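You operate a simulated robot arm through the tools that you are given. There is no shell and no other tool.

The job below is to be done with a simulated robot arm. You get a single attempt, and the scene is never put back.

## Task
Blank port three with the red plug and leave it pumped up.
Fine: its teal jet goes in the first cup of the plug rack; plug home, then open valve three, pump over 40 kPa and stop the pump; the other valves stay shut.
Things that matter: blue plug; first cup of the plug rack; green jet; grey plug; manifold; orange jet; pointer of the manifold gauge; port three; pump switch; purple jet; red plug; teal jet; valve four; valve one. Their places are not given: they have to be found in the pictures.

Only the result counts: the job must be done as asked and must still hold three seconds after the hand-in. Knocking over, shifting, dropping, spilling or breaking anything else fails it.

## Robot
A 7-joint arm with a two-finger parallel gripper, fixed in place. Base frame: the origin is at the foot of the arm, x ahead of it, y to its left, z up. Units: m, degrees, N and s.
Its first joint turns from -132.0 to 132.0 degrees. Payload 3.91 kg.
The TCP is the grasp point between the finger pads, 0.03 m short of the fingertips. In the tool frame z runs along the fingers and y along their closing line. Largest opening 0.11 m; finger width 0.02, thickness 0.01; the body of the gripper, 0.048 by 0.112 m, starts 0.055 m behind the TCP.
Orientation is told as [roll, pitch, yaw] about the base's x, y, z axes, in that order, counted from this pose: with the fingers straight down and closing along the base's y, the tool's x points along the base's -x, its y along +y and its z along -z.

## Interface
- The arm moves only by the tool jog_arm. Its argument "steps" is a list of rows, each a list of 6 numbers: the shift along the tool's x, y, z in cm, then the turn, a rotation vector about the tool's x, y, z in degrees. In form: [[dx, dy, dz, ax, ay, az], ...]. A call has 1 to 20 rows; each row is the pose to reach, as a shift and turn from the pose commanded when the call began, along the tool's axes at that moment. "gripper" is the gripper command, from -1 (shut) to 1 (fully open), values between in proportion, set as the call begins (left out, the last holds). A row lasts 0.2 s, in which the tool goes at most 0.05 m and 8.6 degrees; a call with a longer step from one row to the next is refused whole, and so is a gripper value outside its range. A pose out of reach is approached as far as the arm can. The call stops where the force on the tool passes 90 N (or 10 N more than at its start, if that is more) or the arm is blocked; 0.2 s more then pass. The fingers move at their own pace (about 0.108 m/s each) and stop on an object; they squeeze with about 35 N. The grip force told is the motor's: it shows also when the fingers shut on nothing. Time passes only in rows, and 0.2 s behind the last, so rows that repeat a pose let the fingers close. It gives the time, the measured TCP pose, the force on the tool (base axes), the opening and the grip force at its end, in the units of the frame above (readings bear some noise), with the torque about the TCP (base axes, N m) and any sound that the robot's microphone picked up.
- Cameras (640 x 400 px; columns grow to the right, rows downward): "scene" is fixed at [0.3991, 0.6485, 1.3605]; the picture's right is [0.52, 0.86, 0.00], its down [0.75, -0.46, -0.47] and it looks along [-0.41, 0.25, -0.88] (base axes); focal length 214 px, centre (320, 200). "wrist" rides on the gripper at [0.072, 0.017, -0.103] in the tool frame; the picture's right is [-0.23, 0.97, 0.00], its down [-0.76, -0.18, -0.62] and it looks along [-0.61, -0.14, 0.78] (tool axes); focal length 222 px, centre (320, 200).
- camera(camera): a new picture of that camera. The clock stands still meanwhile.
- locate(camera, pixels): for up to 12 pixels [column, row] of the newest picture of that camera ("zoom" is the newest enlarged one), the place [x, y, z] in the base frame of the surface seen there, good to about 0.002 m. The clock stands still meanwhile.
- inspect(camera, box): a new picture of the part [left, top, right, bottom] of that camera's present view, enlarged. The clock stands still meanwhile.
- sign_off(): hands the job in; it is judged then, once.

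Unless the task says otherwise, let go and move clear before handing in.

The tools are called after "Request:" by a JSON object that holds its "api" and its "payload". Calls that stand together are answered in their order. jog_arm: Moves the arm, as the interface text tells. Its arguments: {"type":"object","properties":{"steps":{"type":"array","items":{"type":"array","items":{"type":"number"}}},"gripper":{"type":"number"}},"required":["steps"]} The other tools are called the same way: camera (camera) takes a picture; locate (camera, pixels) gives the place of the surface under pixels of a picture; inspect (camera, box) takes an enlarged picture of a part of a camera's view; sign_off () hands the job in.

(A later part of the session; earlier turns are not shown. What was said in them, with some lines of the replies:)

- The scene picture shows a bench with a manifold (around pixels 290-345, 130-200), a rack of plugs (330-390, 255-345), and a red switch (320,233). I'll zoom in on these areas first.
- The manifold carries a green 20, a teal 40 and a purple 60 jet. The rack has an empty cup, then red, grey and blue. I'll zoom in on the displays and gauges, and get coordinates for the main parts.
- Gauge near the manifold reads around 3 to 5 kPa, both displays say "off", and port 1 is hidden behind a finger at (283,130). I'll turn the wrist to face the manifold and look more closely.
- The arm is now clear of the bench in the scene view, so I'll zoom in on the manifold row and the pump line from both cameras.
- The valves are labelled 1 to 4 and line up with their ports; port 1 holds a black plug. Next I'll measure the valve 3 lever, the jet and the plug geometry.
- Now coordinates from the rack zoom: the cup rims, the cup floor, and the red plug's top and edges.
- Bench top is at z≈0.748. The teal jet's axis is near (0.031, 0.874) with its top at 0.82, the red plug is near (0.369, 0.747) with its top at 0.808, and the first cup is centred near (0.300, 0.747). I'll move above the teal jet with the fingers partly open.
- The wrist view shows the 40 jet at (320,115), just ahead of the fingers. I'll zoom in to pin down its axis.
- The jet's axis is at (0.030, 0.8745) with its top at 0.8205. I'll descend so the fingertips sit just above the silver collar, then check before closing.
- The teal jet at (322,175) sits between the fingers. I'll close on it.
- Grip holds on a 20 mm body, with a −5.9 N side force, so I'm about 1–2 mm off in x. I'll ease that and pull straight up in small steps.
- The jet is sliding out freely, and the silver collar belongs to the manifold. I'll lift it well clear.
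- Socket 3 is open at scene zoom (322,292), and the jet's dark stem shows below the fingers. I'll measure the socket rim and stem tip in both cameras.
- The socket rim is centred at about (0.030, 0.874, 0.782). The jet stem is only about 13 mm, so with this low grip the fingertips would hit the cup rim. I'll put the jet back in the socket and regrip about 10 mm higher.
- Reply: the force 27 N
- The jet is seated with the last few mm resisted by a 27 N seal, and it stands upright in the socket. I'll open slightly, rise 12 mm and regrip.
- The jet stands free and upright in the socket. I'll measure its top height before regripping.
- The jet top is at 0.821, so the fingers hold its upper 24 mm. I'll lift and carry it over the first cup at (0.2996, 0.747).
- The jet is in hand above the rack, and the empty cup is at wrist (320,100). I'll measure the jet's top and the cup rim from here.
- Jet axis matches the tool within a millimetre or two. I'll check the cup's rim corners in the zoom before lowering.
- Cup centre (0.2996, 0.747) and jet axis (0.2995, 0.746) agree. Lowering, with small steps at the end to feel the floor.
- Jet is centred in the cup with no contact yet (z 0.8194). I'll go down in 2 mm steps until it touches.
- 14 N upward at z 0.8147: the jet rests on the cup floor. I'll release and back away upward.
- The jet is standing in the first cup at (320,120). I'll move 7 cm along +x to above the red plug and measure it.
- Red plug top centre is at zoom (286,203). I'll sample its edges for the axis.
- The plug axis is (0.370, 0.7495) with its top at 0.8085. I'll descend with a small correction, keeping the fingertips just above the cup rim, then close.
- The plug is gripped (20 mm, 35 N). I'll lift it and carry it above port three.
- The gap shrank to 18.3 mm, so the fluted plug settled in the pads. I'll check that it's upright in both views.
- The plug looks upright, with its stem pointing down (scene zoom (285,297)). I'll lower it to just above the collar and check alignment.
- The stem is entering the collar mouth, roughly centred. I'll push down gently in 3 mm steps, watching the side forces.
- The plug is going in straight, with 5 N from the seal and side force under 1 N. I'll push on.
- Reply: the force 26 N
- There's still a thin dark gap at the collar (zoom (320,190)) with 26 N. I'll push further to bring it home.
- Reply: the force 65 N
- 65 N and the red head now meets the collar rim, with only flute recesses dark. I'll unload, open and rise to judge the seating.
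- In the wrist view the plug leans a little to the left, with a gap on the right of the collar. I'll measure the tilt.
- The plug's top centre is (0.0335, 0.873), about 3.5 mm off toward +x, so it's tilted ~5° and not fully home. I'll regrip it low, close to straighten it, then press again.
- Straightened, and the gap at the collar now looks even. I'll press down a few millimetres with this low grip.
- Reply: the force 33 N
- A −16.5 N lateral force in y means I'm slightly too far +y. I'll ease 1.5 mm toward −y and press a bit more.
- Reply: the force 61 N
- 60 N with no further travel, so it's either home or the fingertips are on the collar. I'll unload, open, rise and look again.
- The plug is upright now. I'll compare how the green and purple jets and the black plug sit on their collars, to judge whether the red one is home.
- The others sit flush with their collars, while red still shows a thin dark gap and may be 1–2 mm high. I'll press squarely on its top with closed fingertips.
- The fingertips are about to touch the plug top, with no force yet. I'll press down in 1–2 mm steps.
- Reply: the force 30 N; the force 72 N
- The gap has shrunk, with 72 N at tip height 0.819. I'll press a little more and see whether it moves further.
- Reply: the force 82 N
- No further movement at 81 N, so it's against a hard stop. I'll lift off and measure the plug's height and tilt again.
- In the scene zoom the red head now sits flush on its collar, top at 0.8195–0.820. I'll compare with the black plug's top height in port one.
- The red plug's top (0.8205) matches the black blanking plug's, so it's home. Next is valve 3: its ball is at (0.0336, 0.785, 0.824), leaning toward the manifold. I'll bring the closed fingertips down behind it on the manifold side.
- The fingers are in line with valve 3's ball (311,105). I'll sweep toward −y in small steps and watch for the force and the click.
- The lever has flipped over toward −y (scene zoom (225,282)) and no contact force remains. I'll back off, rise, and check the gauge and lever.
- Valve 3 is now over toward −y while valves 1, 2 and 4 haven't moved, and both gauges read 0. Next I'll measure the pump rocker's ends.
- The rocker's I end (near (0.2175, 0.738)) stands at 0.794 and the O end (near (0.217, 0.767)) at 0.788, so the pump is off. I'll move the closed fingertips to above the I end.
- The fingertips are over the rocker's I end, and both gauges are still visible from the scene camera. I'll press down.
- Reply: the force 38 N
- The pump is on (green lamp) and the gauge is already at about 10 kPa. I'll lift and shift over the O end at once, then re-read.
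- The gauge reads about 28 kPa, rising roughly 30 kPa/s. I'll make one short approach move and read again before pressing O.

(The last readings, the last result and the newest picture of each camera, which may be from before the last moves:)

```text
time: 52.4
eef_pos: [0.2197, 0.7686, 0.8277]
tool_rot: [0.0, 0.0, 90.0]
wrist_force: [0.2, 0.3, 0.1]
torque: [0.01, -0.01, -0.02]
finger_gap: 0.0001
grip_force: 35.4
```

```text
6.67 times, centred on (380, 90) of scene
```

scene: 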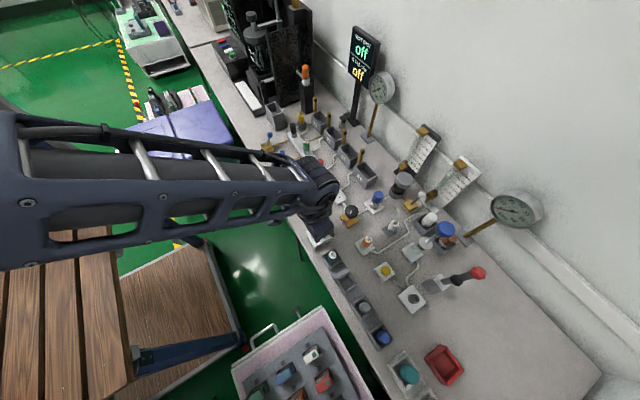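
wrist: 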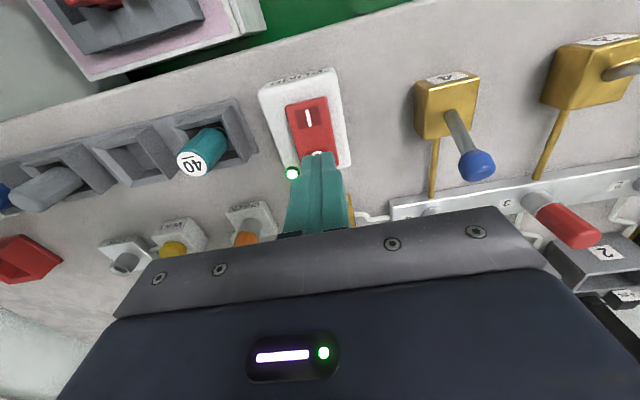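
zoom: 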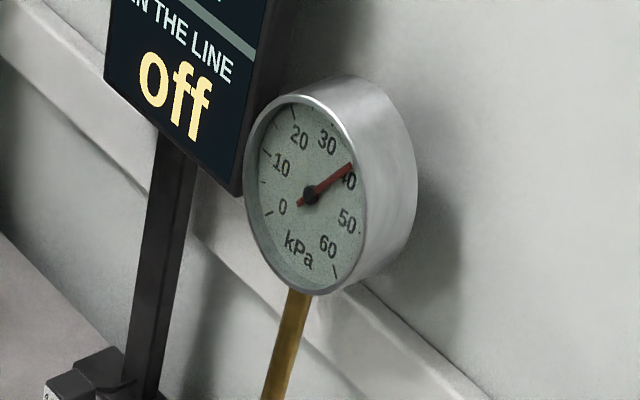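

About 39 kPa now. Pressing O to stop, which should land in the high 40s.

Request:
{"api": "jog_arm", "payload": {"steps": [[0, 0, 0.8, 0, 0, 0], [0, 0, 1.5, 0, 0, 0]]}}

Request:
{"api": "inspect", "payload": {"camera": "scene", "box": [350, 60, 410, 120]}}

Request:
{"api": "inspect", "payload": {"camera": "scene", "box": [300, 215, 340, 255]}}

Request:
{"api": "inspect", "payload": {"camera": "wrist", "box": [240, 60, 370, 210]}}

```text
time: 53.0
eef_pos: [0.2207, 0.7706, 0.8203]
tool_rot: [-0.1, -0.3, 90.0]
wrist_force: [0.6, -21.6, 77.0]
torque: [-1.41, 0.02, 0.01]
finger_gap: 0.0001
grip_force: 35.5
```

```text
6.67 times, centred on (380, 90) of scene
```

zoom: 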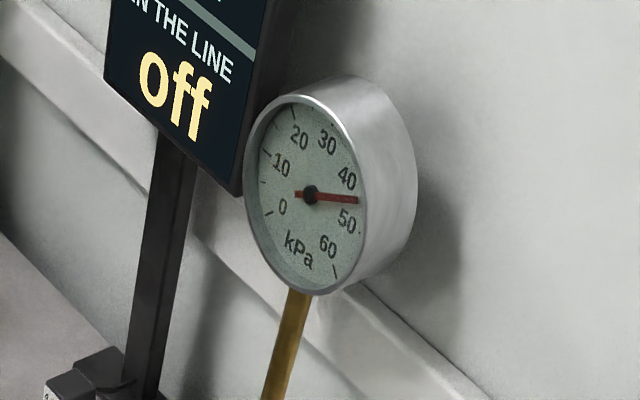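

```text
10.00 times, centred on (320, 235) of scene
```

zoom: 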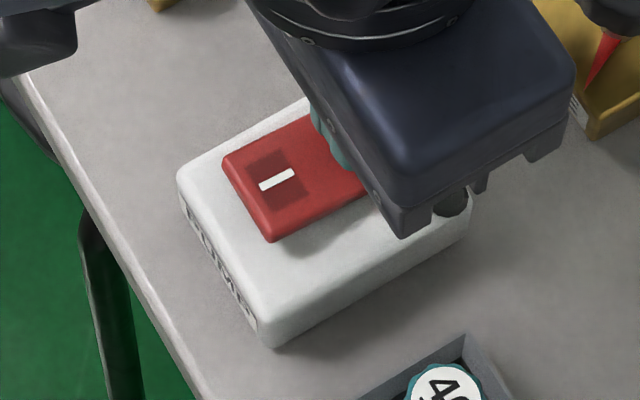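

```text
2.67 times, centred on (305, 135) of wrist
```

zoom: 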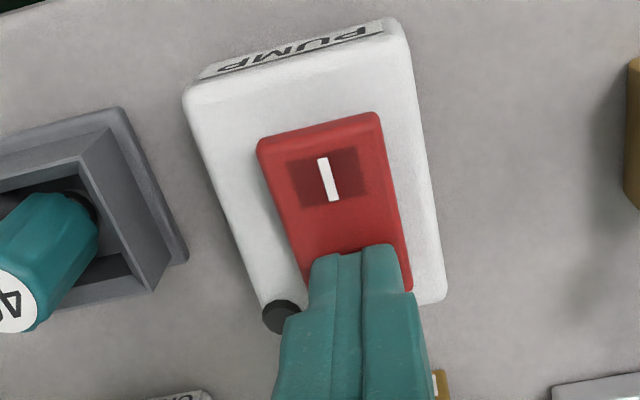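

The lamp is out and the pump is off, with the gauge at about 46 kPa. I'll lift the hand clear and wait a few seconds to see whether the pressure holds.

Request:
{"api": "jog_arm", "payload": {"steps": [[0, 0, -2, 0, 0, 0], [0, 0, -6, 0, 0, 0], [0, 0, -10, 0, 0, 0], [2, 0, -14, 0, 0, 0], [4, 0, -18, 0, 0, 0], [4, 0, -18, 0, 0, 0]]}}

Request:
{"api": "inspect", "payload": {"camera": "scene", "box": [350, 60, 410, 120]}}

Request:
{"api": "camera", "payload": {"camera": "scene"}}

```text
time: 54.4
eef_pos: [0.2179, 0.7288, 0.9923]
tool_rot: [0.0, 0.0, 89.9]
wrist_force: [-0.5, -0.6, 0.8]
torque: [-0.01, -0.03, -0.01]
finger_gap: 0.0
grip_force: 35.2
```

```text
6.67 times, centred on (380, 90) of scene
```

zoom: 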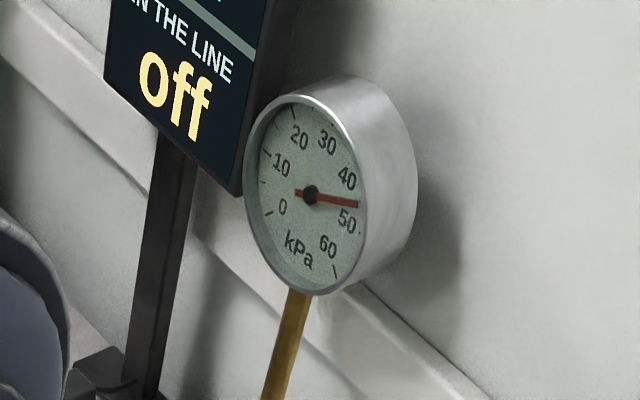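

```text
taken
```

scene: 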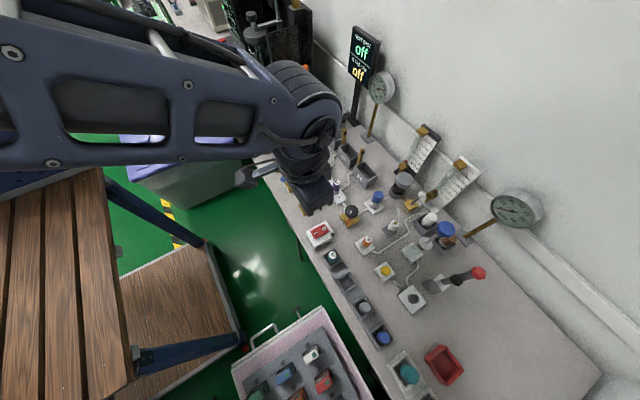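

The gauge holds at about 47 kPa. I'll move the arm back out of the view, let about 4 s pass, and check everything.

Request:
{"api": "jog_arm", "payload": {"steps": [[1, 2, -2, 0, 0, 0], [2.5, 4.5, -5, 0, 0, 0], [4, 7, -8, 0, 0, 0], [5.5, 10, -11, 0, 0, 0], [7, 13, -13, 0, 0, 0], [7.5, 16, -14, 0, 0, 0], [7.5, 18, -14.5, 0, 0, 0], [7.5, 18, -14.5, 0, 0, 0], [7.5, 18, -14.5, 0, 0, 0], [7.5, 18, -14.5, 0, 0, 0], [7.5, 18, -14.5, 0, 0, 0], [7.5, 18, -14.5, 0, 0, 0], [7.5, 18, -14.5, 0, 0, 0], [7.5, 18, -14.5, 0, 0, 0], [7.5, 18, -14.5, 0, 0, 0], [7.5, 18, -14.5, 0, 0, 0], [7.5, 18, -14.5, 0, 0, 0], [7.5, 18, -14.5, 0, 0, 0]]}}

Request:
{"api": "inspect", "payload": {"camera": "scene", "box": [350, 60, 410, 120]}}

Request:
{"api": "inspect", "payload": {"camera": "scene", "box": [255, 120, 355, 220]}}

Request:
{"api": "inspect", "payload": {"camera": "scene", "box": [295, 210, 395, 350]}}

Request:
{"api": "camera", "payload": {"camera": "scene"}}

```text
time: 58.2
eef_pos: [0.0398, 0.6557, 1.1381]
tool_rot: [0.0, 0.1, 90.0]
wrist_force: [-0.1, -0.2, 0.6]
torque: [-0.02, -0.02, -0.03]
finger_gap: 0.0
grip_force: 35.5
```

```text
6.67 times, centred on (380, 90) of scene
```

zoom: 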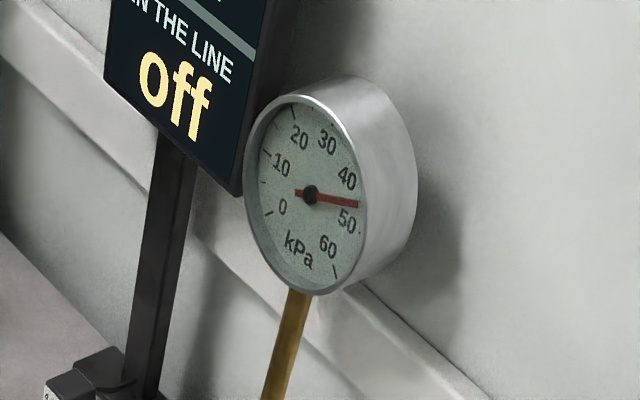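

```text
4.00 times, centred on (305, 170) of scene
```

zoom: 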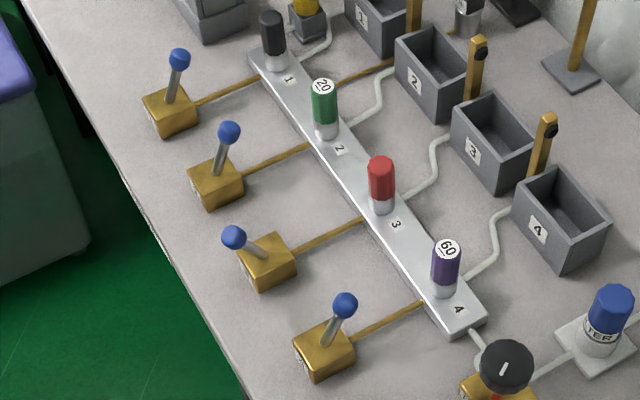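

```text
2.86 times, centred on (345, 280) of scene
```

zoom: 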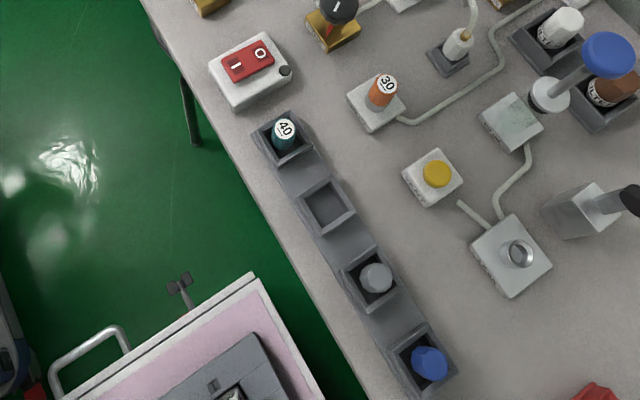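

```text
taken
```

scene: 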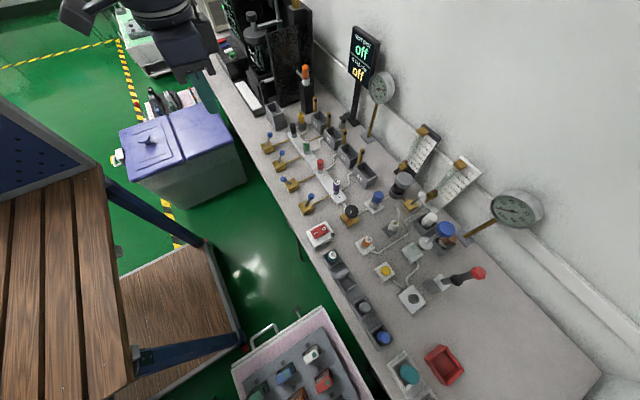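

The gauge has held at about 47 kPa for over 4 s with the pump lamp out. The red plug is upright and flush in port three, and the teal jet stands in the first cup. Only valve 3's lever is thrown, everything else is where it was, and the arm is clear, so I'm handing in.

Request:
{"api": "sign_off", "payload": {}}

```text
The job is handed in.
```

The job is handed in. Port three is blanked with the red plug and pumped up; the manifold gauge held at about 47 kPa for more than 4 seconds after I stopped the pump.

- **Teal jet:** it stands upright in the first cup of the plug rack, the end cup nearest the pump switch. The cups carry no numbers, so I took the empty one as the first.
- **Red plug:** it tilted slightly on the first push. I straightened it and pressed it down to a hard stop, and its top now sits level with the black plug in port one.
- **Valves:** valve three's lever is thrown over. Valves one, two and four are still in their original positions. I took the levers' starting position as shut, as the task implied.
- **Pump:** the rocker is at O and the lamp is out.

In the last pictures nothing else had moved, and the arm was clear of the bench.
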